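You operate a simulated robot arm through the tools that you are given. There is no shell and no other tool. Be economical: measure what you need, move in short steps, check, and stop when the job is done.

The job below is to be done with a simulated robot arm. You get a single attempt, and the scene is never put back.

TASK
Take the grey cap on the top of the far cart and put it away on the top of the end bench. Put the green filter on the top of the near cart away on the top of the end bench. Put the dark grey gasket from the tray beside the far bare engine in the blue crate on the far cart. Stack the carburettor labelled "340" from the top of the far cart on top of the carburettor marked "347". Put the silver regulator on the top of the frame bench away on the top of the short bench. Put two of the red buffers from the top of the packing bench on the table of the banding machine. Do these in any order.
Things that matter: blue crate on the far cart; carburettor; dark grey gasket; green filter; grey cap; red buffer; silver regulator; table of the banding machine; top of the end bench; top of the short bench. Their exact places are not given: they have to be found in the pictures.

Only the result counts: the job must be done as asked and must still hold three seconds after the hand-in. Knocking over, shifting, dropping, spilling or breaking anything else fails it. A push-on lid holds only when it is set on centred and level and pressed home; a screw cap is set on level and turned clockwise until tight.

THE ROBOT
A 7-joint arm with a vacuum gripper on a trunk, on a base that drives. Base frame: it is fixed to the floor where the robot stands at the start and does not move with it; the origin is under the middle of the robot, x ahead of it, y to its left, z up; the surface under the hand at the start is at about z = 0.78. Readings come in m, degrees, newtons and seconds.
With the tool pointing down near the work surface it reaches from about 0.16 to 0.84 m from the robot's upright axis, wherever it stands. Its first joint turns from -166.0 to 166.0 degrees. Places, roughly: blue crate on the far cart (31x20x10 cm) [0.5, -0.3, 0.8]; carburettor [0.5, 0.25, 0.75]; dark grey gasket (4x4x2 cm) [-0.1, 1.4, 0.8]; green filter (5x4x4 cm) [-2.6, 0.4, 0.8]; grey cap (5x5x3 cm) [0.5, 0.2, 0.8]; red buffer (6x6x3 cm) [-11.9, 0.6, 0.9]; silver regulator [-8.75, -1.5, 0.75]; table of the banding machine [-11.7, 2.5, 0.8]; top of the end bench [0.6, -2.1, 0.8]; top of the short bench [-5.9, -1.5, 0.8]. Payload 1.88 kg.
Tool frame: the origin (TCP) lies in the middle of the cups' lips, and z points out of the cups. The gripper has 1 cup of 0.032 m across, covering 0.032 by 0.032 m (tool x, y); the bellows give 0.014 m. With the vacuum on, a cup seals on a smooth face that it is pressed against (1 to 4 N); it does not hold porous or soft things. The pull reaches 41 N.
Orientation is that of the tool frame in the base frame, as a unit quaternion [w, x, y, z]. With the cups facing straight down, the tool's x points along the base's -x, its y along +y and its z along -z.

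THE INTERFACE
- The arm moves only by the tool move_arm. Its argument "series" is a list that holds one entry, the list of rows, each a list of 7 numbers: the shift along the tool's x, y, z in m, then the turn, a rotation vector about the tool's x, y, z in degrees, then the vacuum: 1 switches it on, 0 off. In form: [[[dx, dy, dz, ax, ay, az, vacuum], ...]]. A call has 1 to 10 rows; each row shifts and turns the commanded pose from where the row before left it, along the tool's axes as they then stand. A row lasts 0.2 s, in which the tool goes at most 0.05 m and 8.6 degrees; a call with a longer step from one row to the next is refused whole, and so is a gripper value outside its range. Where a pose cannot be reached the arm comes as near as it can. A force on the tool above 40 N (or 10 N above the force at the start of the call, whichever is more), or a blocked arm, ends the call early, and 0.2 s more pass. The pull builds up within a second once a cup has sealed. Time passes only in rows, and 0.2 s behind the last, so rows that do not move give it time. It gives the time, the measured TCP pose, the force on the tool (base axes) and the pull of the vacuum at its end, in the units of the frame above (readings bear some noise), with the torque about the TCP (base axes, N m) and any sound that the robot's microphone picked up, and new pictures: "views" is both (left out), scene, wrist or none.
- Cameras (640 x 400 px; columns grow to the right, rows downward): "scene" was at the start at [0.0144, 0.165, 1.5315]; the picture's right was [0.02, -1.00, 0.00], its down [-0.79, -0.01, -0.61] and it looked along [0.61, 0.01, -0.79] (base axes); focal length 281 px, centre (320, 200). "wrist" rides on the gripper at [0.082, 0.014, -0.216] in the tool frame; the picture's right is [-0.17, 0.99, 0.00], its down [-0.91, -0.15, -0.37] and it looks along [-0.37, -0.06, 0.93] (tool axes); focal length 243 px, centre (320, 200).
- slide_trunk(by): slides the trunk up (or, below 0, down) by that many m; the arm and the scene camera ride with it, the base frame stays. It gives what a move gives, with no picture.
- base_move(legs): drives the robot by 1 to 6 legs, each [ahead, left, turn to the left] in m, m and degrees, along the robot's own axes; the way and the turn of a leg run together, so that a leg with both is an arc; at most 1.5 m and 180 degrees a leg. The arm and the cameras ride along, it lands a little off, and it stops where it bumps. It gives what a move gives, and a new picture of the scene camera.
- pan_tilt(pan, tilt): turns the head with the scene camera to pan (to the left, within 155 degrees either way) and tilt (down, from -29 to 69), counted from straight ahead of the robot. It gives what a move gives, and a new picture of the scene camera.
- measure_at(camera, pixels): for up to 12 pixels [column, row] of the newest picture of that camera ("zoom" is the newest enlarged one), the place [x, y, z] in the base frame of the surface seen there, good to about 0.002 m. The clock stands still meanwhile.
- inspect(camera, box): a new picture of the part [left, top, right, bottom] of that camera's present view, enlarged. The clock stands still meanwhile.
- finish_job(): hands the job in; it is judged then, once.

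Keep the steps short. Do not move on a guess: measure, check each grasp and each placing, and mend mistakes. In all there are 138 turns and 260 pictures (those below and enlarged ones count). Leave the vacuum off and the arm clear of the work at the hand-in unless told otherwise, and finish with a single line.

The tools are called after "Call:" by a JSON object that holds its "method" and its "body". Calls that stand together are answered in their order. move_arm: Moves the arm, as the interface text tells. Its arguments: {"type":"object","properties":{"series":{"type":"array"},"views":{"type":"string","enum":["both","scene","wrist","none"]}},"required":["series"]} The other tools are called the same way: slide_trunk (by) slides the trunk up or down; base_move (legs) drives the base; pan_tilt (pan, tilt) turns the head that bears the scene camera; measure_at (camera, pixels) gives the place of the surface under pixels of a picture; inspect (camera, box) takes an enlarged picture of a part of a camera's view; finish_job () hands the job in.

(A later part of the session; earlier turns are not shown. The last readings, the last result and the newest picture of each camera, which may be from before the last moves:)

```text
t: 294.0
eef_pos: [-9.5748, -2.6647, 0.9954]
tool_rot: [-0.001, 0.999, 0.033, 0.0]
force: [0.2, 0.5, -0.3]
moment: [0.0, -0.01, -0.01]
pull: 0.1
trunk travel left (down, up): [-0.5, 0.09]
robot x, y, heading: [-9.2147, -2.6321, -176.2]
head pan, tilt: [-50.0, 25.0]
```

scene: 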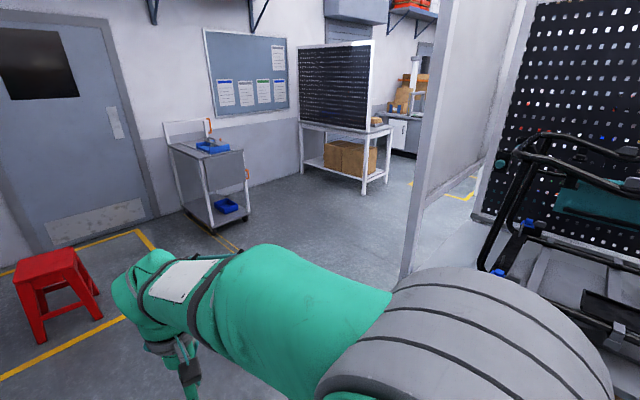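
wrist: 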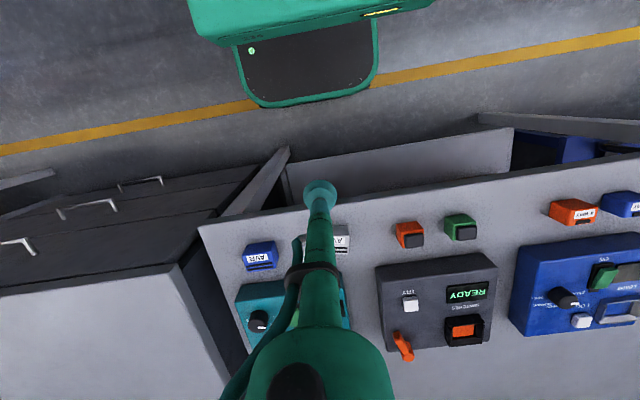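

Call:
{"method": "measure_at", "body": {"camera": "scene", "pixels": [[405, 270], [215, 225], [247, 212], [385, 180], [365, 195], [302, 170], [415, 155], [395, 145], [230, 160], [350, 100], [80, 330], [470, 195]]}}

Call:
{"method": "inspect", "body": {"camera": "scene", "box": [280, 30, 480, 155]}}

```text
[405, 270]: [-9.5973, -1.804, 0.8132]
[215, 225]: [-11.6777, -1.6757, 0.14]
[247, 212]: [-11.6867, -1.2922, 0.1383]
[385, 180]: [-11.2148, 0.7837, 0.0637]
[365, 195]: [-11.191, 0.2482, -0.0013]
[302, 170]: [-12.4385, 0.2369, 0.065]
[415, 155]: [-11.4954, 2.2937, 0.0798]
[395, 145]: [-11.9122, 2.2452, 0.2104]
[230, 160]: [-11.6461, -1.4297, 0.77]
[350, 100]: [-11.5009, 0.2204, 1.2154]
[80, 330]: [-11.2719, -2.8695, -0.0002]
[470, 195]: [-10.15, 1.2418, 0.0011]
```

```text
3.20 times, centred on (380, 92) of scene
```

zoom: 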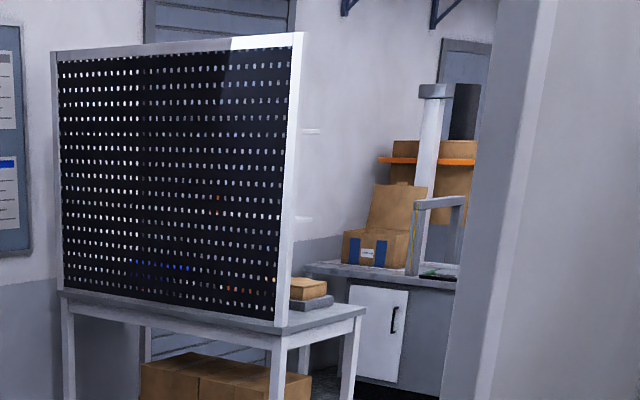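

The packing bench (x -12.45 to -11.2, y 0.2–0.8) has a pegboard on its south side, so I need its north side. I'll drive via x≈-10.4.

Call:
{"method": "base_move", "body": {"legs": [[1.15, 0, 0], [0, 0, -93.8], [1.4, 0, 0], [1.3, 0, 0]]}}

Call:
{"method": "pan_tilt", "body": {"pan": 35, "tilt": 28}}

```text
t: 316.8
eef_pos: [-10.244, 0.4157, 0.9957]
tool_rot: [0.0, -0.694, 0.72, 0.0]
force: [-0.1, 0.3, 0.0]
moment: [0.01, -0.01, 0.02]
pull: 0.1
trunk travel left (down, up): [-0.5, 0.09]
robot x, y, heading: [-10.2503, 0.0541, 88.0]
head pan, tilt: [-50.0, 25.0]
```

scene: 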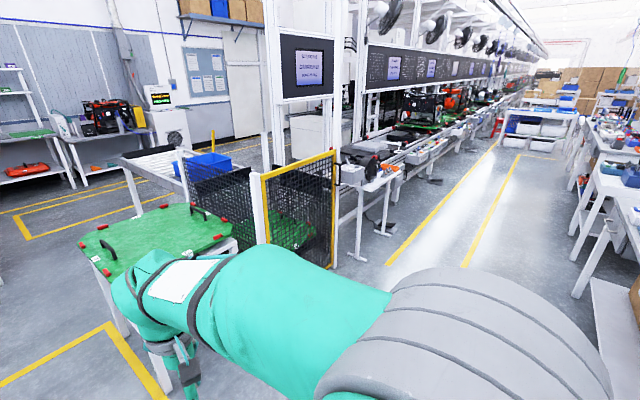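

```text
t: 318.4
eef_pos: [-10.2442, 0.4161, 0.9961]
tool_rot: [0.0, -0.695, 0.719, 0.0]
force: [-0.1, -0.9, -0.5]
moment: [0.01, 0.01, 0.02]
pull: 0.0
trunk travel left (down, up): [-0.5, 0.09]
robot x, y, heading: [-10.2489, 0.0566, 87.7]
head pan, tilt: [35.0, 28.0]
```

scene: 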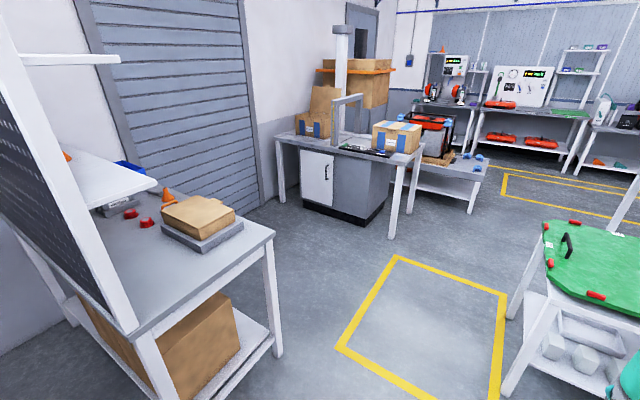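

I see the packing bench with red items at (130, 213) and (147, 222), and the banding machine beyond. I'll zoom and measure.

Call:
{"method": "inspect", "body": {"camera": "scene", "box": [80, 150, 280, 275]}}

Call:
{"method": "measure_at", "body": {"camera": "zoom", "pixels": [[150, 202], [215, 230], [280, 160], [390, 180], [500, 220], [600, 275], [150, 150], [380, 370], [300, 270], [250, 250], [200, 140], [180, 320]]}}

Call:
{"method": "inspect", "body": {"camera": "scene", "box": [260, 20, 500, 170]}}

Call:
{"method": "measure_at", "body": {"camera": "zoom", "pixels": [[60, 320], [350, 355], [410, 360], [430, 330], [260, 350], [180, 330], [230, 325], [300, 330], [120, 320], [470, 350], [220, 260], [370, 300]]}}

```text
3.20 times, centred on (180, 212) of scene
```

zoom: 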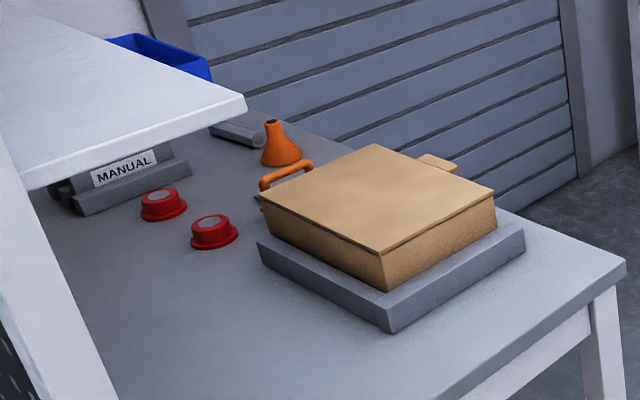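

```text
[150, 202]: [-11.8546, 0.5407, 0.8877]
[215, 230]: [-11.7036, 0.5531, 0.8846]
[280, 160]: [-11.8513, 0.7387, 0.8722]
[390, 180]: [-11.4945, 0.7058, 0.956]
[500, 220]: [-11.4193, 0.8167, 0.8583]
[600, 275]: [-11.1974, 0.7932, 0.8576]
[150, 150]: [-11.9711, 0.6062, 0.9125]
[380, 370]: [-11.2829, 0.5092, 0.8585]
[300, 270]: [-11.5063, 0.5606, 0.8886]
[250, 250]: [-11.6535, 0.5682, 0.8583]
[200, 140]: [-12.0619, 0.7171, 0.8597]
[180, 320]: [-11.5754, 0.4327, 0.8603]
```

```text
2.67 times, centred on (380, 95) of scene
```

zoom: 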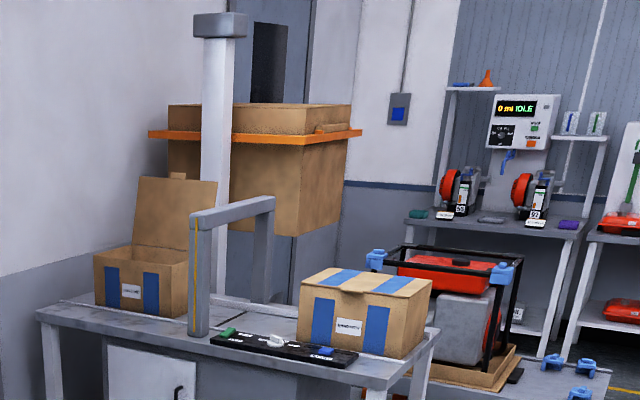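

```text
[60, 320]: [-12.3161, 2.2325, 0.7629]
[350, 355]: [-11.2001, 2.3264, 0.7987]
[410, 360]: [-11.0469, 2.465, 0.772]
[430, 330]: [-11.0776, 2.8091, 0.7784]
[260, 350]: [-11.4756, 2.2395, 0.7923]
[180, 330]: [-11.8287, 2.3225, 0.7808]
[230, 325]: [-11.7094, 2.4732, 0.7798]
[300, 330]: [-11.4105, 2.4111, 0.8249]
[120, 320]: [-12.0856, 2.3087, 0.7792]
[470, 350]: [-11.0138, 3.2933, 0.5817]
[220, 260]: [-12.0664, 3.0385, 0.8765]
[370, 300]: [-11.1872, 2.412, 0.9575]
```

Buffers are near (-11.86, 0.54) and (-11.72, 0.555). I'll drive to between the packing bench and banding machine, at about (-11.78, 1.4), facing the bench.

Call:
{"method": "base_move", "body": {"legs": [[1.4, 0, 2], [0, 0, 90], [1.5, 0, 0], [0, 0, 90]]}}

Call:
{"method": "pan_tilt", "body": {"pan": 0, "tilt": 45}}

```text
t: 323.2
eef_pos: [-10.2383, 1.3567, 0.998]
tool_rot: [0.002, -0.687, 0.727, 0.002]
force: [0.0, -0.2, -0.1]
moment: [0.01, 0.01, -0.01]
pull: 0.0
trunk travel left (down, up): [-0.5, 0.09]
robot x, y, heading: [-10.2499, 0.9954, 87.0]
head pan, tilt: [35.0, 28.0]
stopped in leg 1: the robot was blocked; the commanded pose is now the measured one
```

scene: 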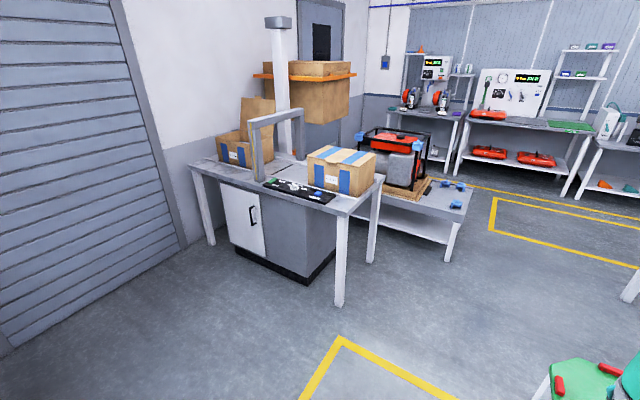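

```text
t: 324.2
eef_pos: [-10.2382, 1.3583, 0.9975]
tool_rot: [0.001, -0.688, 0.726, 0.001]
force: [-0.2, -0.6, -0.1]
moment: [0.0, 0.0, 0.03]
pull: 0.0
trunk travel left (down, up): [-0.5, 0.09]
robot x, y, heading: [-10.2503, 0.9963, 86.7]
head pan, tilt: [0.0, 45.0]
```

scene: 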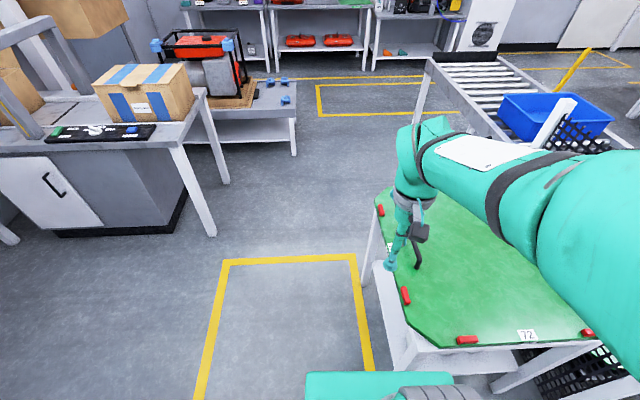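

The green carrier table on the right blocked me. I'll back away left and check it.

Call:
{"method": "base_move", "body": {"legs": [[-0.15, 0.0, 0], [0, 0.4, 0]]}}

Call:
{"method": "pan_tilt", "body": {"pan": -35, "tilt": 35}}

```text
t: 327.7
eef_pos: [-10.6491, 1.23, 0.9975]
tool_rot: [0.001, -0.688, 0.725, 0.002]
force: [0.3, 0.1, 0.2]
moment: [-0.01, 0.0, 0.0]
pull: 0.1
trunk travel left (down, up): [-0.5, 0.09]
robot x, y, heading: [-10.6627, 0.8687, 86.8]
head pan, tilt: [0.0, 45.0]
```

scene: 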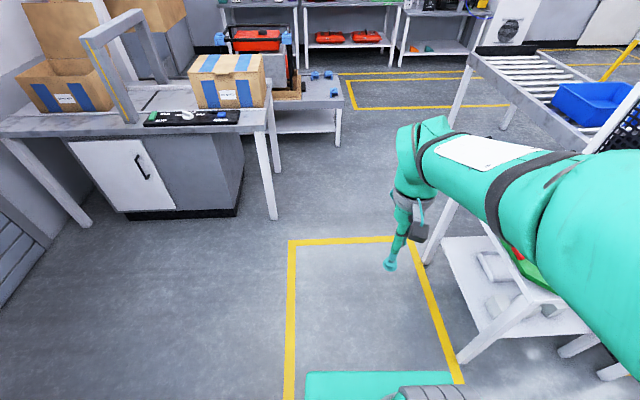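

```text
t: 328.7
eef_pos: [-10.6495, 1.2294, 0.9972]
tool_rot: [0.001, -0.688, 0.726, 0.002]
force: [0.2, -0.3, -0.1]
moment: [0.01, -0.02, 0.03]
pull: 0.0
trunk travel left (down, up): [-0.5, 0.09]
robot x, y, heading: [-10.6623, 0.8674, 87.0]
head pan, tilt: [-35.0, 35.0]
```

scene: 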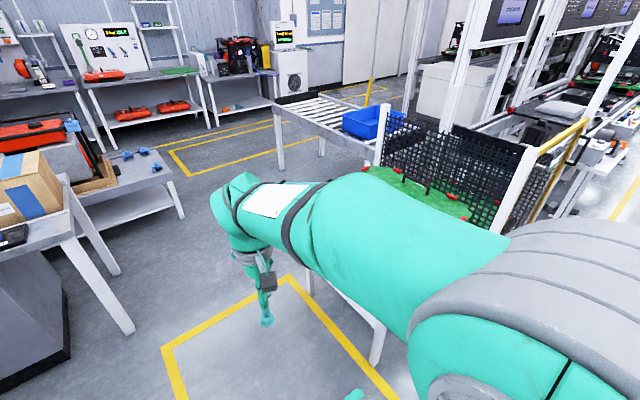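

The carrier looks in place. I'll carry on: forward to y≈1.5, turn left, drive to x≈-11.8, and turn to face the bench.

Call:
{"method": "base_move", "body": {"legs": [[0.62, 0.03, 3], [0, 0, 90], [1.12, 0, 0], [0, 0, 90]]}}

Call:
{"method": "pan_tilt", "body": {"pan": 0, "tilt": 45}}

```text
t: 345.3
eef_pos: [-11.7532, 1.0541, 0.9976]
tool_rot: [0.002, 0.675, 0.737, -0.002]
force: [0.3, -0.2, 0.4]
moment: [-0.02, 0.03, 0.01]
pull: 0.1
trunk travel left (down, up): [-0.5, 0.09]
robot x, y, heading: [-11.7953, 1.4157, -84.9]
head pan, tilt: [-35.0, 35.0]
```

scene: 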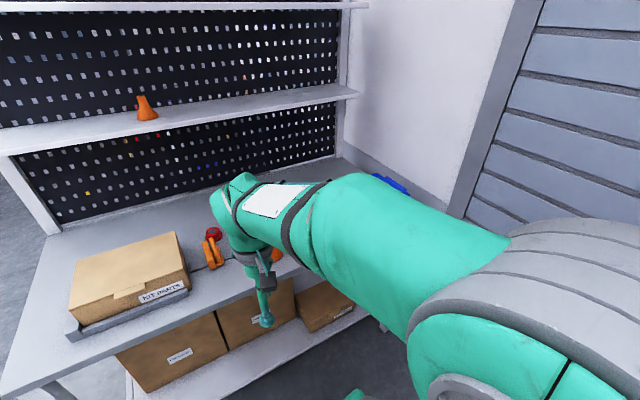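

```text
t: 346.3
eef_pos: [-11.7538, 1.0536, 0.9976]
tool_rot: [0.001, 0.674, 0.738, -0.001]
force: [0.1, 0.2, -0.1]
moment: [0.0, 0.0, 0.05]
pull: 0.2
trunk travel left (down, up): [-0.5, 0.09]
robot x, y, heading: [-11.7935, 1.413, -84.9]
head pan, tilt: [0.0, 45.0]
```

scene: 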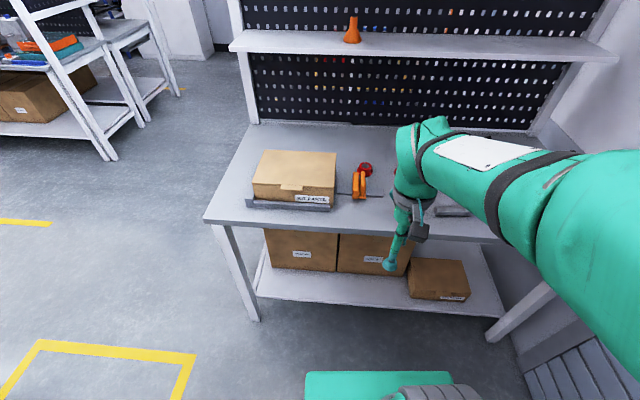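

I'll measure the shelf, buffer and tape gun, then move 20 cm closer.

Call:
{"method": "measure_at", "body": {"camera": "scene", "pixels": [[366, 168], [360, 185], [360, 198], [450, 50], [300, 50], [220, 222], [290, 175], [450, 210], [350, 25], [355, 215], [300, 215], [395, 172]]}}

Call:
{"method": "base_move", "body": {"legs": [[0.2, 0, -5]]}}

Call:
{"method": "inspect", "body": {"camera": "scene", "box": [240, 130, 480, 280]}}

```text
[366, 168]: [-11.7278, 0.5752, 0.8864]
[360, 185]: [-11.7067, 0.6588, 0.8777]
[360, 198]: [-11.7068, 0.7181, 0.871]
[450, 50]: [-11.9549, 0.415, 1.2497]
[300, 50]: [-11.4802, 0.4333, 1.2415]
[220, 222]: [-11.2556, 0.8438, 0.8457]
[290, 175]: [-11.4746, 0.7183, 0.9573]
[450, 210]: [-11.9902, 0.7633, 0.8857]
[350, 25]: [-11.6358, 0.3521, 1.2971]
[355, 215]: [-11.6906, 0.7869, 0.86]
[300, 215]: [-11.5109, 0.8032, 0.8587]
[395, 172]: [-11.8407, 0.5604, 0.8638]
```

```text
t: 347.9
eef_pos: [-11.776, 0.8475, 0.9965]
tool_rot: [0.002, 0.706, 0.708, -0.001]
force: [-0.3, -0.1, 0.7]
moment: [0.01, -0.01, 0.0]
pull: 0.0
trunk travel left (down, up): [-0.5, 0.09]
robot x, y, heading: [-11.7869, 1.2075, -89.9]
head pan, tilt: [0.0, 45.0]
```

scene: 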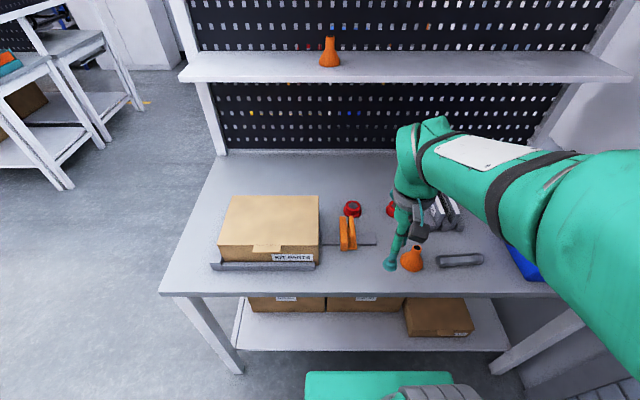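

```text
2.67 times, centred on (360, 205) of scene
```

zoom: 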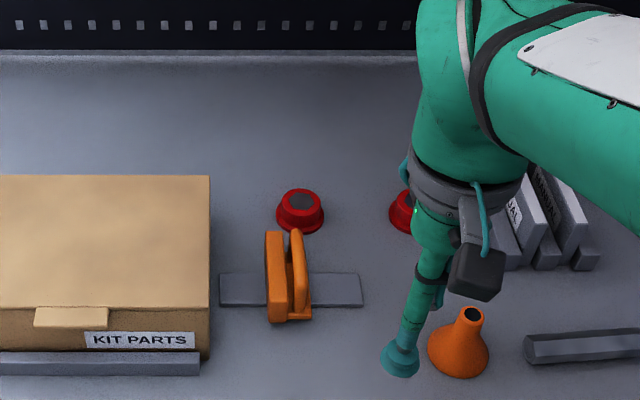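

The shelf (z 1.245, front at y 0.43) is close to where the wrist will be. I'll measure the wrist head relative to the TCP, and both buffers.

Call:
{"method": "measure_at", "body": {"camera": "scene", "pixels": [[435, 122], [400, 140], [420, 130], [405, 175], [352, 207], [352, 212], [389, 208], [348, 225], [417, 250], [412, 265], [445, 195], [440, 218]]}}

Call:
{"method": "inspect", "body": {"camera": "scene", "box": [320, 185, 416, 245]}}

Call:
{"method": "measure_at", "body": {"camera": "zoom", "pixels": [[215, 140], [215, 110], [180, 120], [260, 120], [215, 150], [215, 165], [475, 150], [465, 130], [190, 110], [240, 108]]}}

```text
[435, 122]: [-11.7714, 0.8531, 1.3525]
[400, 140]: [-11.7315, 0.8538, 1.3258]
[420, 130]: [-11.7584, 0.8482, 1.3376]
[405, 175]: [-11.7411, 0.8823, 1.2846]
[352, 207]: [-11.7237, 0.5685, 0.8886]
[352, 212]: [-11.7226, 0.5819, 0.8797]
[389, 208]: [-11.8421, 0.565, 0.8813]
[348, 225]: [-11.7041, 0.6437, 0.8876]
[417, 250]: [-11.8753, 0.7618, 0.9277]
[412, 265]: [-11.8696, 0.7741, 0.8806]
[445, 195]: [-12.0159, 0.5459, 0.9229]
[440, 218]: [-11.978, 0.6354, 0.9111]
```

```text
6.67 times, centred on (368, 215) of scene
```

zoom: 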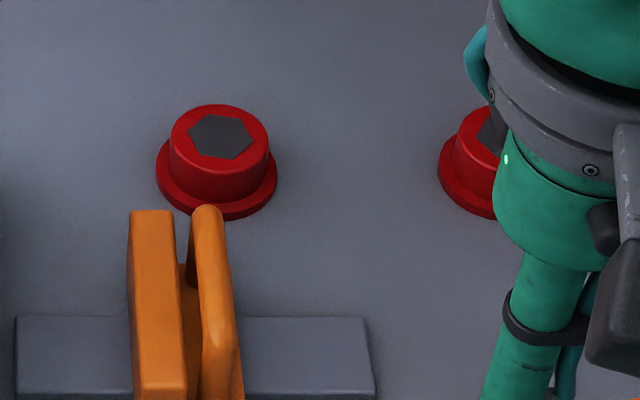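

```text
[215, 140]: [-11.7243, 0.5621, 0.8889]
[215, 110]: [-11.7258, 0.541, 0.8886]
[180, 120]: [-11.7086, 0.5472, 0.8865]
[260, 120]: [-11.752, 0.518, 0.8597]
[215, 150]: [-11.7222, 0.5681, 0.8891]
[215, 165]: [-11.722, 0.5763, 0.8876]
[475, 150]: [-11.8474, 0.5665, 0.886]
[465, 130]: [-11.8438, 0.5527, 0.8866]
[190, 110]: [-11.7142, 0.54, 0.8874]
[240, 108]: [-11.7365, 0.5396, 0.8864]
```

Buffer 1's top centre is (-11.727, 0.557, 0.889), and the wrist clears the shelf by about 8 cm. I'll move above it.

Call:
{"method": "move_arm", "body": {"series": [[[-0.0415, 0.007, 0, 0, 0, 0, 0], [-0.0415, 0.007, 0, 0, 0, 0, 0], [-0.0415, 0.007, 0, 0, 0, 0, 0], [-0.0415, 0.007, 0, 0, 0, 0, 0], [-0.0415, 0.007, 0, 0, 0, 0, 0], [-0.0415, 0.007, 0, 0, 0, 0, 0], [-0.0415, 0.007, 0, 0, 0, 0, 0], [0, 0, 0.04, 0, 0, 0, 0], [0, 0, 0.028, 0, 0, 0, 0], [0, 0, 0, 0, 0, 0, 0]]]}}

Call:
{"method": "inspect", "body": {"camera": "wrist", "box": [256, 140, 384, 220]}}

```text
t: 350.1
eef_pos: [-11.7238, 0.5557, 0.9286]
tool_rot: [0.001, 0.705, 0.709, -0.002]
force: [0.0, -0.5, 0.0]
moment: [-0.01, 0.01, 0.0]
pull: 0.1
trunk travel left (down, up): [-0.5, 0.09]
robot x, y, heading: [-11.7872, 1.2064, -89.9]
head pan, tilt: [0.0, 45.0]
```

scene: 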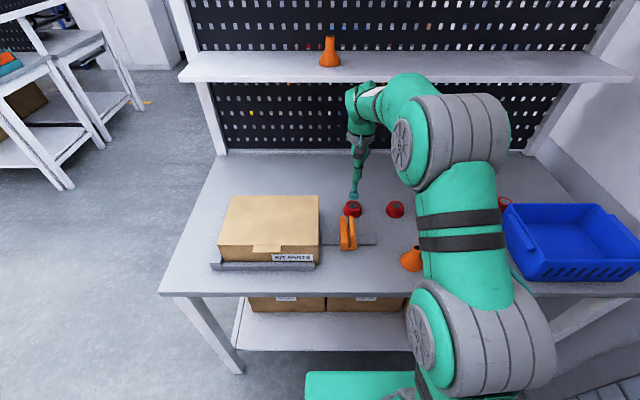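
wrist: 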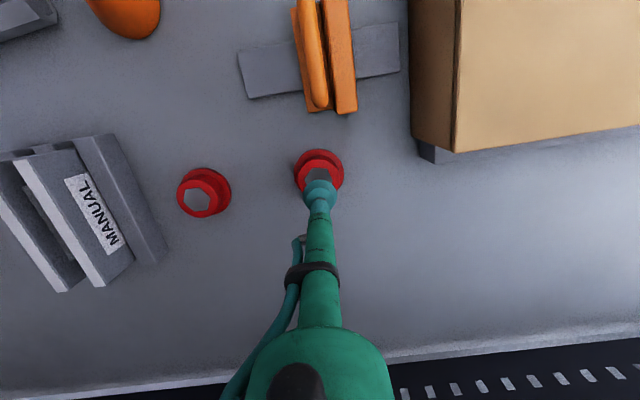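

```text
5.00 times, centred on (320, 180) of wrist
```

zoom: 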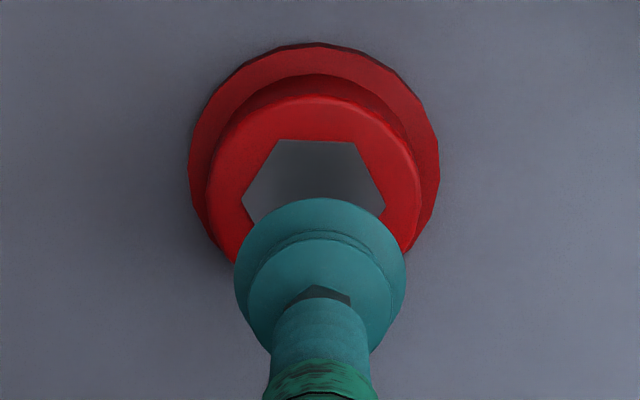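

I'm centred within 2–3 mm. I'll measure buffer 2's top from this view, then press on buffer 1.

Call:
{"method": "measure_at", "body": {"camera": "wrist", "pixels": [[198, 199], [186, 199], [212, 200], [198, 188], [200, 211]]}}

Call:
{"method": "move_arm", "body": {"series": [[[0, -0.002, 0.022, 0, 0, 0, 0], [0, 0, 0.014, 0, 0, 0, 1], [0, 0, 0.005, 0, 0, 0, 1], [0, 0, 0.003, 0, 0, 0, 1], [0, 0, 0, 0, 0, 0, 1], [0, 0, 0, 0, 0, 0, 1], [0, 0, 0, 0, 0, 0, 1], [0, 0, 0, 0, 0, 0, 1]]], "views": "wrist"}}

```text
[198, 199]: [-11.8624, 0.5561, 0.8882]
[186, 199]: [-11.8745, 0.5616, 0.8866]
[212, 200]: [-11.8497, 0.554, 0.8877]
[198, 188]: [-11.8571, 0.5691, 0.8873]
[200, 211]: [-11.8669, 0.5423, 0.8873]
```

```text
t: 351.9
eef_pos: [-11.7282, 0.5561, 0.8868]
tool_rot: [0.002, 0.705, 0.709, -0.002]
force: [-1.8, -2.3, 8.9]
moment: [0.09, -0.01, 0.0]
pull: 40.7
trunk travel left (down, up): [-0.5, 0.09]
robot x, y, heading: [-11.7824, 1.2084, -89.8]
head pan, tilt: [0.0, 45.0]
```

wrist: 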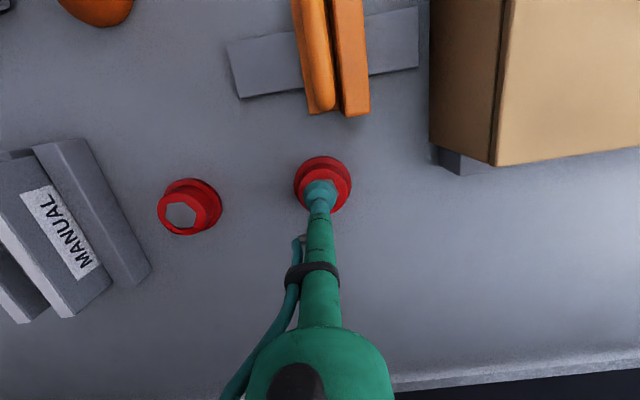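

Sealed. I'll lift and retract.

Call:
{"method": "move_arm", "body": {"series": [[[0, 0, -0.015, 0, 0, 0, 1], [0, 0, -0.045, 0, 0, 0, 1], [0, 0, -0.045, 0, 0, 0, 1], [0, 0, -0.025, 0, 0, 0, 1], [0.045, -0.005, 0, 0, 0, 0, 1], [0.045, -0.005, 0, 0, 0, 0, 1], [0.045, -0.005, 0, 0, 0, 0, 1], [0.045, -0.005, 0, 0, 0, 0, 1], [0.045, -0.005, 0, 0, 0, 0, 1], [0.045, -0.005, 0, 0, 0, 0, 1]]], "views": "none"}}

Call:
{"method": "base_move", "body": {"legs": [[-0.25, 0, 0], [0, 0, 90], [0, 0, 90]]}}

Call:
{"method": "pan_tilt", "body": {"pan": 0, "tilt": 42}}

```text
t: 354.1
eef_pos: [-11.7608, 0.8291, 1.0109]
tool_rot: [0.001, 0.706, 0.708, -0.002]
force: [0.2, -0.4, -0.3]
moment: [0.03, 0.04, -0.01]
pull: 40.9
trunk travel left (down, up): [-0.5, 0.09]
robot x, y, heading: [-11.7851, 1.2081, -89.7]
head pan, tilt: [0.0, 45.0]
```

```text
t: 363.7
eef_pos: [-11.828, 1.8347, 1.0119]
tool_rot: [-0.001, 0.727, -0.687, -0.001]
force: [0.2, 0.3, -0.7]
moment: [0.03, 0.01, -0.01]
pull: 40.6
trunk travel left (down, up): [-0.5, 0.09]
robot x, y, heading: [-11.7871, 1.4555, 93.3]
head pan, tilt: [0.0, 45.0]
```

scene: 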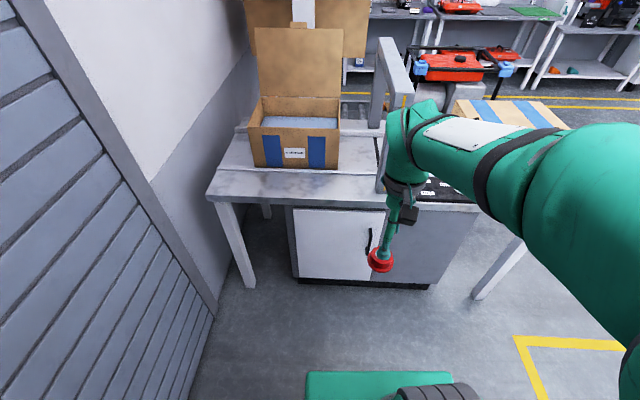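

```text
t: 364.3
eef_pos: [-11.8279, 1.8349, 1.0117]
tool_rot: [-0.001, 0.727, -0.687, -0.001]
force: [-0.5, -0.4, -0.4]
moment: [-0.01, 0.0, -0.01]
pull: 40.8
trunk travel left (down, up): [-0.5, 0.09]
robot x, y, heading: [-11.7842, 1.4536, 93.3]
head pan, tilt: [0.0, 42.0]
```

scene: 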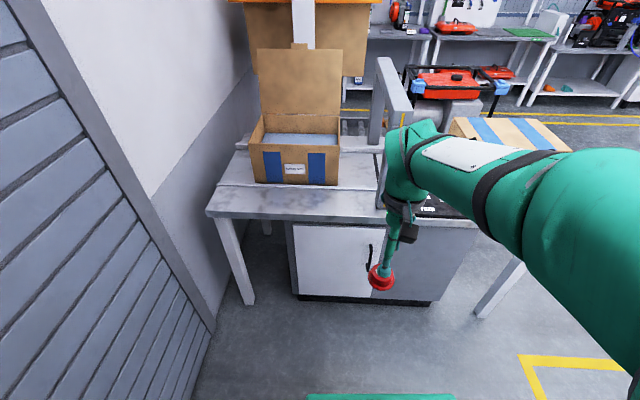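

The buffer is held, and the front strip of the banding table is free. I'll measure it.

Call:
{"method": "measure_at", "body": {"camera": "scene", "pixels": [[290, 190], [355, 190], [290, 205], [355, 205], [225, 195], [290, 212], [355, 213], [295, 180], [365, 165], [380, 205], [250, 175], [378, 150]]}}

Call:
{"method": "inspect", "body": {"camera": "scene", "box": [200, 130, 440, 280]}}

```text
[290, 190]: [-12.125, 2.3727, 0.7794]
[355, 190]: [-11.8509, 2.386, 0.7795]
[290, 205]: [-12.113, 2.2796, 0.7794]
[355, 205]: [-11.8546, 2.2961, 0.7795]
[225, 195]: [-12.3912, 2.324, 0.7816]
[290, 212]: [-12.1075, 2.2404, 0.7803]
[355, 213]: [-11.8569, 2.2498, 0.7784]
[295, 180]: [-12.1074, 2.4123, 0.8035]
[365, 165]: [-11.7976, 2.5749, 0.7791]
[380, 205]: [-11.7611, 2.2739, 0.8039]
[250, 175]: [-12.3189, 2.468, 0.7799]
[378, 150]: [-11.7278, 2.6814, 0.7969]
```

```text
2.67 times, centred on (320, 205) of scene
```

zoom: 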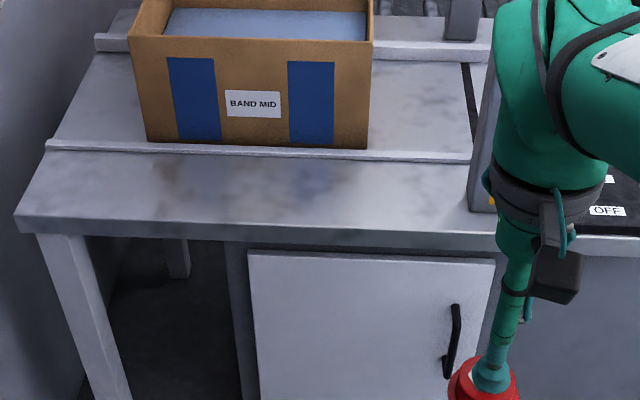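

I'll place the buffers at about x -11.95 and -12.09, y 2.30 (strip y 2.24–2.38, z 0.779). First I'll check the arch height and side wall clearance.

Call:
{"method": "measure_at", "body": {"camera": "scene", "pixels": [[390, 80], [403, 110], [378, 110], [385, 70], [215, 330], [150, 180], [180, 300], [60, 300], [300, 60], [300, 20]]}}

Call:
{"method": "base_move", "body": {"legs": [[0.0, 0.2, -3.3]]}}

```text
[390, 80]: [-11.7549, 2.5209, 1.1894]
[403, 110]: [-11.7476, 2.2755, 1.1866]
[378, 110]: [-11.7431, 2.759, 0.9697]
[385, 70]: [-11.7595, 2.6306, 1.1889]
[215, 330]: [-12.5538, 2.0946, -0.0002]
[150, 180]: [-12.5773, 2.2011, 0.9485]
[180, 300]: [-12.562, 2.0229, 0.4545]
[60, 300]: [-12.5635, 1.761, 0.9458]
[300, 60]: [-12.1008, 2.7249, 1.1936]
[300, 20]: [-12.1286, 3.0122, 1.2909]
```

```text
t: 365.9
eef_pos: [-12.0067, 1.8324, 1.0119]
tool_rot: [0.002, -0.705, 0.709, 0.001]
force: [0.8, 0.1, 0.0]
moment: [0.04, 0.02, 0.01]
pull: 41.0
trunk travel left (down, up): [-0.5, 0.09]
robot x, y, heading: [-11.9884, 1.4529, 89.5]
head pan, tilt: [0.0, 42.0]
```

scene: 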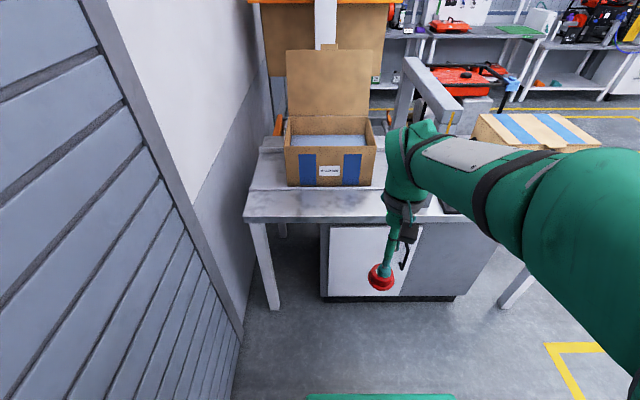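

I'll drive 30 cm ahead.

Call:
{"method": "base_move", "body": {"legs": [[0.3, 0, 0.5]]}}

Call:
{"method": "pan_tilt", "body": {"pan": 0, "tilt": 55}}

```text
t: 368.0
eef_pos: [-12.0133, 2.1301, 1.0117]
tool_rot: [-0.001, 0.71, -0.704, -0.002]
force: [0.3, 0.4, -0.2]
moment: [0.04, -0.01, -0.02]
pull: 40.5
trunk travel left (down, up): [-0.5, 0.09]
robot x, y, heading: [-11.9884, 1.7491, 90.6]
head pan, tilt: [0.0, 42.0]
```

scene: 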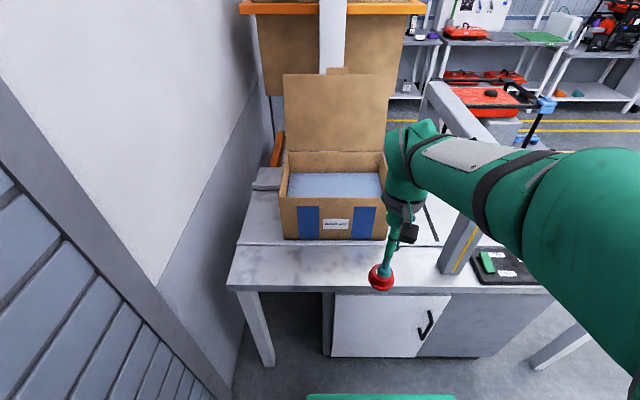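

```text
t: 368.7
eef_pos: [-12.0134, 2.1308, 1.0117]
tool_rot: [-0.001, 0.711, -0.703, -0.001]
force: [0.1, -0.2, -0.5]
moment: [0.02, -0.04, 0.01]
pull: 40.2
trunk travel left (down, up): [-0.5, 0.09]
robot x, y, heading: [-11.9863, 1.7513, 90.3]
head pan, tilt: [0.0, 55.0]
```

scene: 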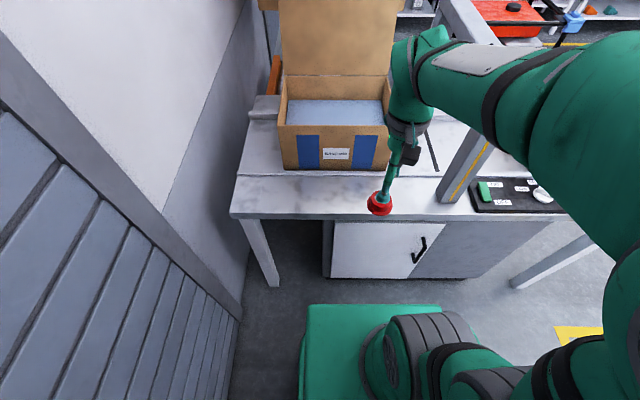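

I'll move to (-12.07, 2.305) and down to z≈0.825.

Call:
{"method": "move_arm", "body": {"series": [[[-0.0435, 0.014, 0, 0, 0, 0, 1], [-0.0435, 0.014, 0, 0, 0, 0, 1], [-0.0435, 0.014, 0, 0, 0, 0, 1], [-0.0435, 0.014, 0, 0, 0, 0, 1], [0, 0, 0.045, 0, 0, 0, 1], [0, 0, 0.045, 0, 0, 0, 1], [0, 0, 0.045, 0, 0, 0, 1], [0, 0, 0.045, 0, 0, 0, 1], [0, 0, 0.007, 0, 0, 0, 1], [0, 0, 0, 0, 0, 0, 1]]]}}

```text
t: 370.9
eef_pos: [-12.0709, 2.3057, 0.822]
tool_rot: [-0.001, 0.711, -0.703, -0.001]
force: [-0.1, 0.1, -0.2]
moment: [-0.02, 0.0, 0.01]
pull: 40.8
trunk travel left (down, up): [-0.5, 0.09]
robot x, y, heading: [-11.9869, 1.7517, 90.4]
head pan, tilt: [0.0, 55.0]
```

scene: 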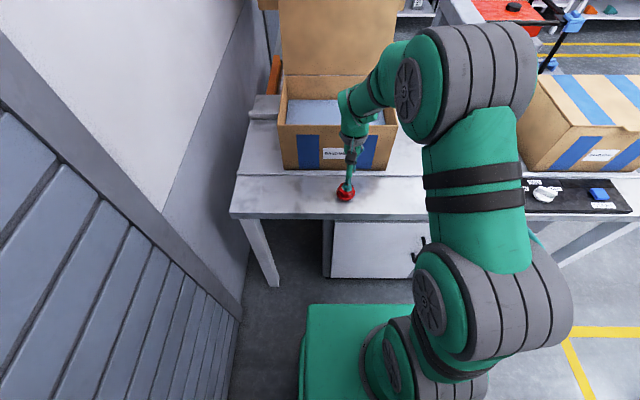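
wrist: 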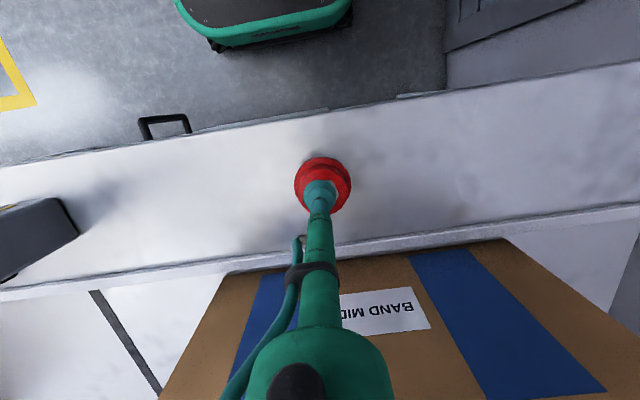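

It's over the clear strip. I'll lower to contact.

Call:
{"method": "move_arm", "body": {"series": [[[0, 0, 0.008, 0, 0, 0, 1], [0, 0, 0.004, 0, 0, 0, 1], [0, 0, 0.003, 0, 0, 0, 1], [0, 0, 0, 0, 0, 0, 1]]], "views": "none"}}

```text
t: 371.9
eef_pos: [-12.0703, 2.3043, 0.8097]
tool_rot: [-0.002, 0.711, -0.703, -0.001]
force: [0.0, 0.0, -0.2]
moment: [-0.01, -0.01, -0.02]
pull: 39.9
trunk travel left (down, up): [-0.5, 0.09]
robot x, y, heading: [-11.9889, 1.7489, 90.5]
head pan, tilt: [0.0, 55.0]
```

Call:
{"method": "move_arm", "body": {"series": [[[0, 0, 0.002, 0, 0, 0, 1], [0, 0, 0.001, 0, 0, 0, 1], [0, 0, 0, 0, 0, 0, 1]]], "views": "none"}}

```text
t: 372.7
eef_pos: [-12.0694, 2.304, 0.8068]
tool_rot: [-0.002, 0.711, -0.703, -0.001]
force: [1.1, -1.1, 6.0]
moment: [-0.1, 0.01, 0.02]
pull: 40.7
trunk travel left (down, up): [-0.5, 0.09]
robot x, y, heading: [-11.9872, 1.7483, 90.4]
head pan, tilt: [0.0, 55.0]
```

Contact. I'll release and retreat.

Call:
{"method": "move_arm", "body": {"series": [[[0, 0, 0, 0, 0, 0, 0], [0, 0, 0, 0, 0, 0, 0], [0, 0, 0, 0, 0, 0, 0], [0, 0, 0, 0, 0, 0, 0], [0, 0, -0.01, 0, 0, 0, 0], [0, 0, -0.045, 0, 0, 0, 0], [0, 0, -0.045, 0, 0, 0, 0], [0, 0, -0.045, 0, 0, 0, 0], [0.03, -0.01, -0.035, 0, 0, 0, 0], [0.045, -0.01, 0, 0, 0, 0, 0]]], "views": "none"}}

Call:
{"method": "move_arm", "body": {"series": [[[0.045, -0.015, 0, 0, 0, 0, 0], [0.045, -0.015, 0, 0, 0, 0, 0], [0, 0, 0, 0, 0, 0, 0]]], "views": "scene"}}

```text
t: 374.9
eef_pos: [-12.0504, 2.2305, 0.9885]
tool_rot: [-0.002, 0.711, -0.704, -0.002]
force: [-0.7, 0.4, 0.5]
moment: [-0.02, 0.0, 0.02]
pull: 0.1
trunk travel left (down, up): [-0.5, 0.09]
robot x, y, heading: [-11.9853, 1.7473, 90.6]
head pan, tilt: [0.0, 55.0]
```

```text
t: 375.7
eef_pos: [-12.0215, 2.1412, 0.9889]
tool_rot: [-0.001, 0.711, -0.704, -0.001]
force: [-0.2, 0.6, 0.0]
moment: [0.03, 0.02, 0.01]
pull: 0.1
trunk travel left (down, up): [-0.5, 0.09]
robot x, y, heading: [-11.9889, 1.7534, 90.4]
head pan, tilt: [0.0, 55.0]
```

scene: 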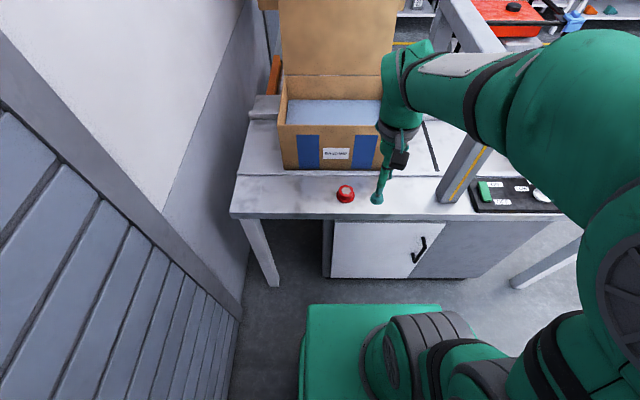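

Buffer 1 is placed. I'll go back for buffer 2, turning right, away from the shutter.

Call:
{"method": "base_move", "body": {"legs": [[-0.3, 0, 0], [0, -0.13, 0], [0, 0, -90], [0, 0, -90.5]]}}

Call:
{"method": "pan_tilt", "body": {"pan": 0, "tilt": 45}}

```text
t: 386.2
eef_pos: [-11.8048, 1.0619, 0.9882]
tool_rot: [0.002, 0.687, 0.727, -0.001]
force: [-0.2, -0.5, 0.4]
moment: [0.02, 0.0, -0.02]
pull: 0.0
trunk travel left (down, up): [-0.5, 0.09]
robot x, y, heading: [-11.8584, 1.4526, -86.7]
head pan, tilt: [0.0, 55.0]
```

scene: 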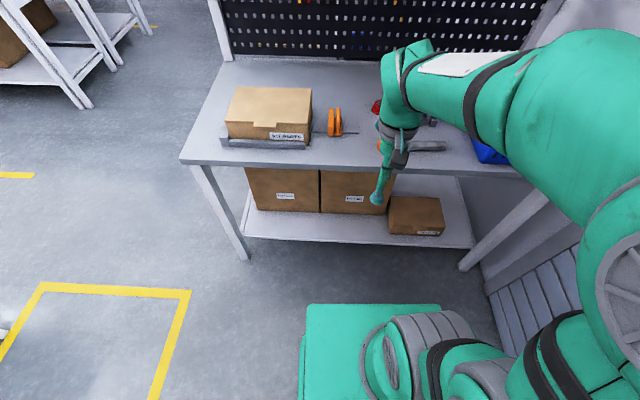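

```text
t: 386.9
eef_pos: [-11.8042, 1.0622, 0.9888]
tool_rot: [0.001, 0.687, 0.727, 0.0]
force: [-0.6, -0.8, 0.2]
moment: [0.02, -0.01, 0.0]
pull: 0.1
trunk travel left (down, up): [-0.5, 0.09]
robot x, y, heading: [-11.857, 1.4519, -86.9]
head pan, tilt: [0.0, 45.0]
```

scene: 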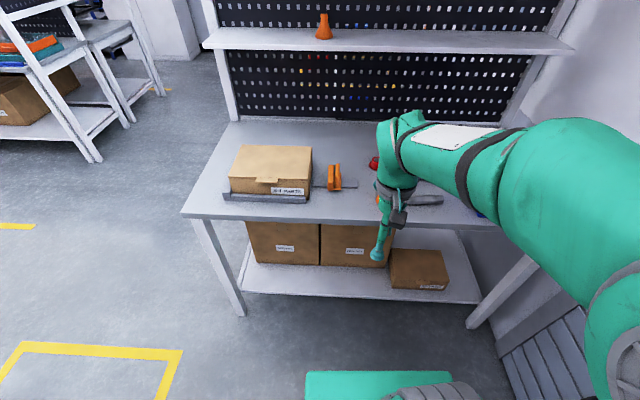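

Now forward to the same standing place as before.

Call:
{"method": "base_move", "body": {"legs": [[0.25, 0.07, -3]]}}

```text
t: 388.8
eef_pos: [-11.7487, 0.812, 0.9895]
tool_rot: [0.002, 0.708, 0.706, -0.002]
force: [-0.1, 0.6, 0.5]
moment: [0.03, -0.02, 0.02]
pull: 0.1
trunk travel left (down, up): [-0.5, 0.09]
robot x, y, heading: [-11.7773, 1.2029, -90.1]
head pan, tilt: [0.0, 45.0]
```

scene: 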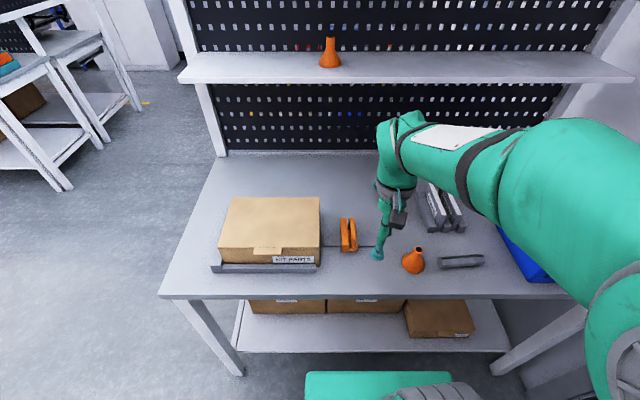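

I'll go forward along x≈-11.75 past the funnel, then across to buffer 2 at (-11.862, 0.556), stopping 4 cm above.

Call:
{"method": "move_arm", "body": {"series": [[[-0.0435, 0, 0, 0, 0, 0, 0], [-0.0435, 0, 0, 0, 0, 0, 0], [-0.0435, 0, 0, 0, 0, 0, 0], [-0.0435, 0, 0, 0, 0, 0, 0], [-0.0435, 0, 0, 0, 0, 0, 0], [-0.0128, -0.038, 0, 0, 0, 0, 0], [-0.0128, -0.038, 0, 0, 0, 0, 0], [-0.0128, -0.038, 0, 0, 0, 0, 0], [0, 0, 0.03, 0, 0, 0, 0], [0, 0, 0.03, 0, 0, 0, 0]]], "views": "none"}}

Call:
{"method": "move_arm", "body": {"series": [[[0, 0, 0, 0, 0, 0, 0]]]}}

Call:
{"method": "inspect", "body": {"camera": "wrist", "box": [256, 140, 384, 220]}}

```text
t: 391.0
eef_pos: [-11.8645, 0.5548, 0.9319]
tool_rot: [0.002, 0.707, 0.707, -0.002]
force: [-0.7, 0.2, 0.0]
moment: [-0.01, -0.02, 0.02]
pull: 0.1
trunk travel left (down, up): [-0.5, 0.09]
robot x, y, heading: [-11.7797, 1.2022, -90.2]
head pan, tilt: [0.0, 45.0]
```

```text
t: 391.4
eef_pos: [-11.8637, 0.5548, 0.932]
tool_rot: [0.002, 0.708, 0.707, -0.002]
force: [-0.7, -0.1, -0.3]
moment: [-0.02, 0.04, 0.03]
pull: 0.1
trunk travel left (down, up): [-0.5, 0.09]
robot x, y, heading: [-11.7812, 1.2083, -90.2]
head pan, tilt: [0.0, 45.0]
```

scene: 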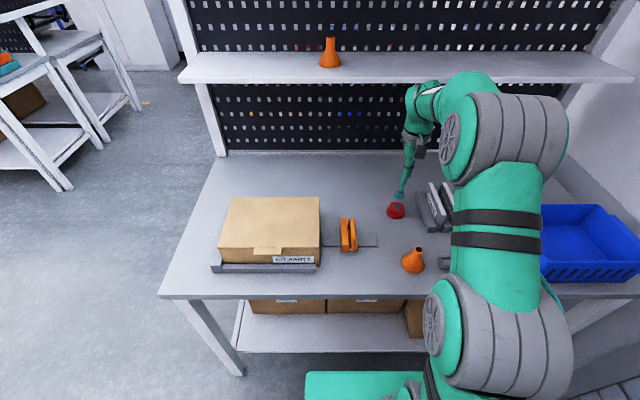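
wrist: 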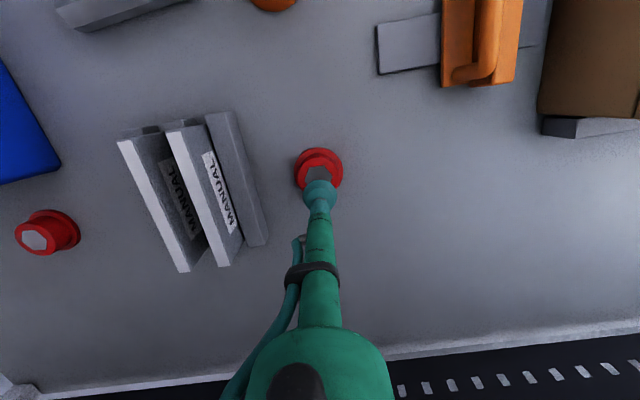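

```text
5.00 times, centred on (320, 180) of wrist
```

zoom: 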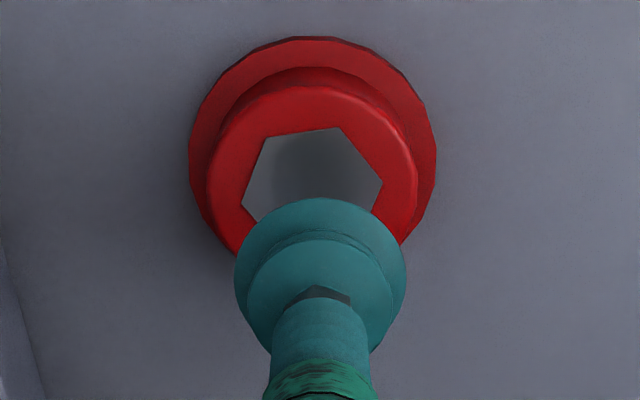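

The position matches the first grasp. I'll lower and press.

Call:
{"method": "move_arm", "body": {"series": [[[0.001, 0, 0.025, 0, 0, 0, 0], [0, 0, 0.014, 0, 0, 0, 1], [0, 0, 0.005, 0, 0, 0, 1], [0, 0, 0.003, 0, 0, 0, 1], [0, 0, 0, 0, 0, 0, 1], [0, 0, 0, 0, 0, 0, 1], [0, 0, 0, 0, 0, 0, 1], [0, 0, 0, 0, 0, 0, 1]]], "views": "none"}}

```text
t: 393.2
eef_pos: [-11.8634, 0.555, 0.8845]
tool_rot: [0.003, 0.707, 0.708, -0.002]
force: [-4.5, -2.8, 16.7]
moment: [0.12, 0.08, 0.02]
pull: 40.6
trunk travel left (down, up): [-0.5, 0.09]
robot x, y, heading: [-11.7769, 1.2031, -90.2]
head pan, tilt: [0.0, 45.0]
```

Sealed. I'll lift, shift right and retract. Then I'll turn back to the banding machine.

Call:
{"method": "move_arm", "body": {"series": [[[0, 0, -0.015, 0, 0, 0, 1], [0, 0, -0.045, 0, 0, 0, 1], [0, 0, -0.045, 0, 0, 0, 1], [0, 0.035, -0.025, 0, 0, 0, 1], [0.01, 0.04, 0, 0, 0, 0, 1], [0.045, 0.01, 0, 0, 0, 0, 1], [0.048, 0, 0, 0, 0, 0, 1], [0.048, 0, 0, 0, 0, 0, 1], [0.048, 0, 0, 0, 0, 0, 1], [0.048, 0, 0, 0, 0, 0, 1]]], "views": "none"}}

Call:
{"method": "base_move", "body": {"legs": [[-0.25, 0, 0], [0, 0, 90], [0, 0, 90], [0, 0.18, 0]]}}

Call:
{"method": "pan_tilt", "body": {"pan": 0, "tilt": 50}}

```text
t: 395.4
eef_pos: [-11.7763, 0.8066, 1.0115]
tool_rot: [0.001, 0.707, 0.707, -0.001]
force: [-0.7, -0.3, -0.5]
moment: [0.04, -0.02, 0.03]
pull: 41.0
trunk travel left (down, up): [-0.5, 0.09]
robot x, y, heading: [-11.7775, 1.2059, -90.0]
head pan, tilt: [0.0, 45.0]
```

```text
t: 405.8
eef_pos: [-11.9276, 1.8556, 1.0106]
tool_rot: [0.001, -0.682, 0.731, 0.001]
force: [0.9, -0.1, -0.6]
moment: [-0.01, -0.02, 0.06]
pull: 40.5
trunk travel left (down, up): [-0.5, 0.09]
robot x, y, heading: [-11.9542, 1.4597, 86.1]
head pan, tilt: [0.0, 45.0]
```

scene: 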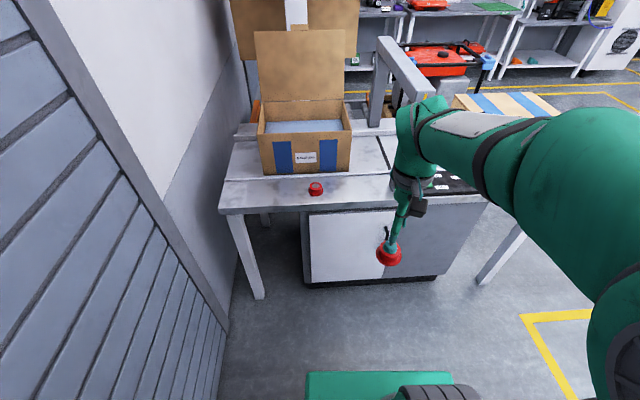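

```text
t: 406.4
eef_pos: [-11.928, 1.8562, 1.0104]
tool_rot: [0.001, -0.682, 0.732, 0.002]
force: [0.1, -0.7, -0.4]
moment: [-0.04, -0.01, 0.04]
pull: 40.3
trunk travel left (down, up): [-0.5, 0.09]
robot x, y, heading: [-11.9507, 1.46, 86.1]
head pan, tilt: [0.0, 50.0]
```

scene: 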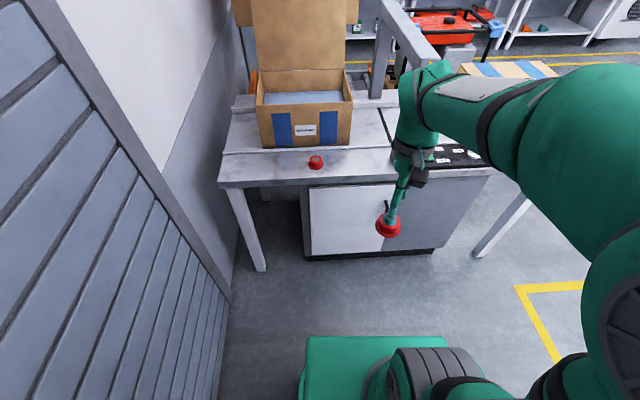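

I'll drive 29 cm ahead, straightening the heading.

Call:
{"method": "base_move", "body": {"legs": [[0.29, 0.03, 3.9]]}}

```text
t: 408.4
eef_pos: [-11.9738, 2.1458, 1.0096]
tool_rot: [0.002, -0.706, 0.708, 0.002]
force: [0.9, 0.2, -0.9]
moment: [0.01, 0.04, 0.0]
pull: 40.5
trunk travel left (down, up): [-0.5, 0.09]
robot x, y, heading: [-11.9708, 1.7463, 89.8]
head pan, tilt: [0.0, 50.0]
```

scene: 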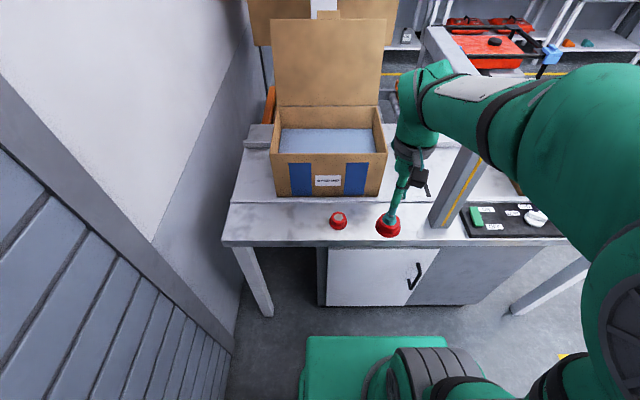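

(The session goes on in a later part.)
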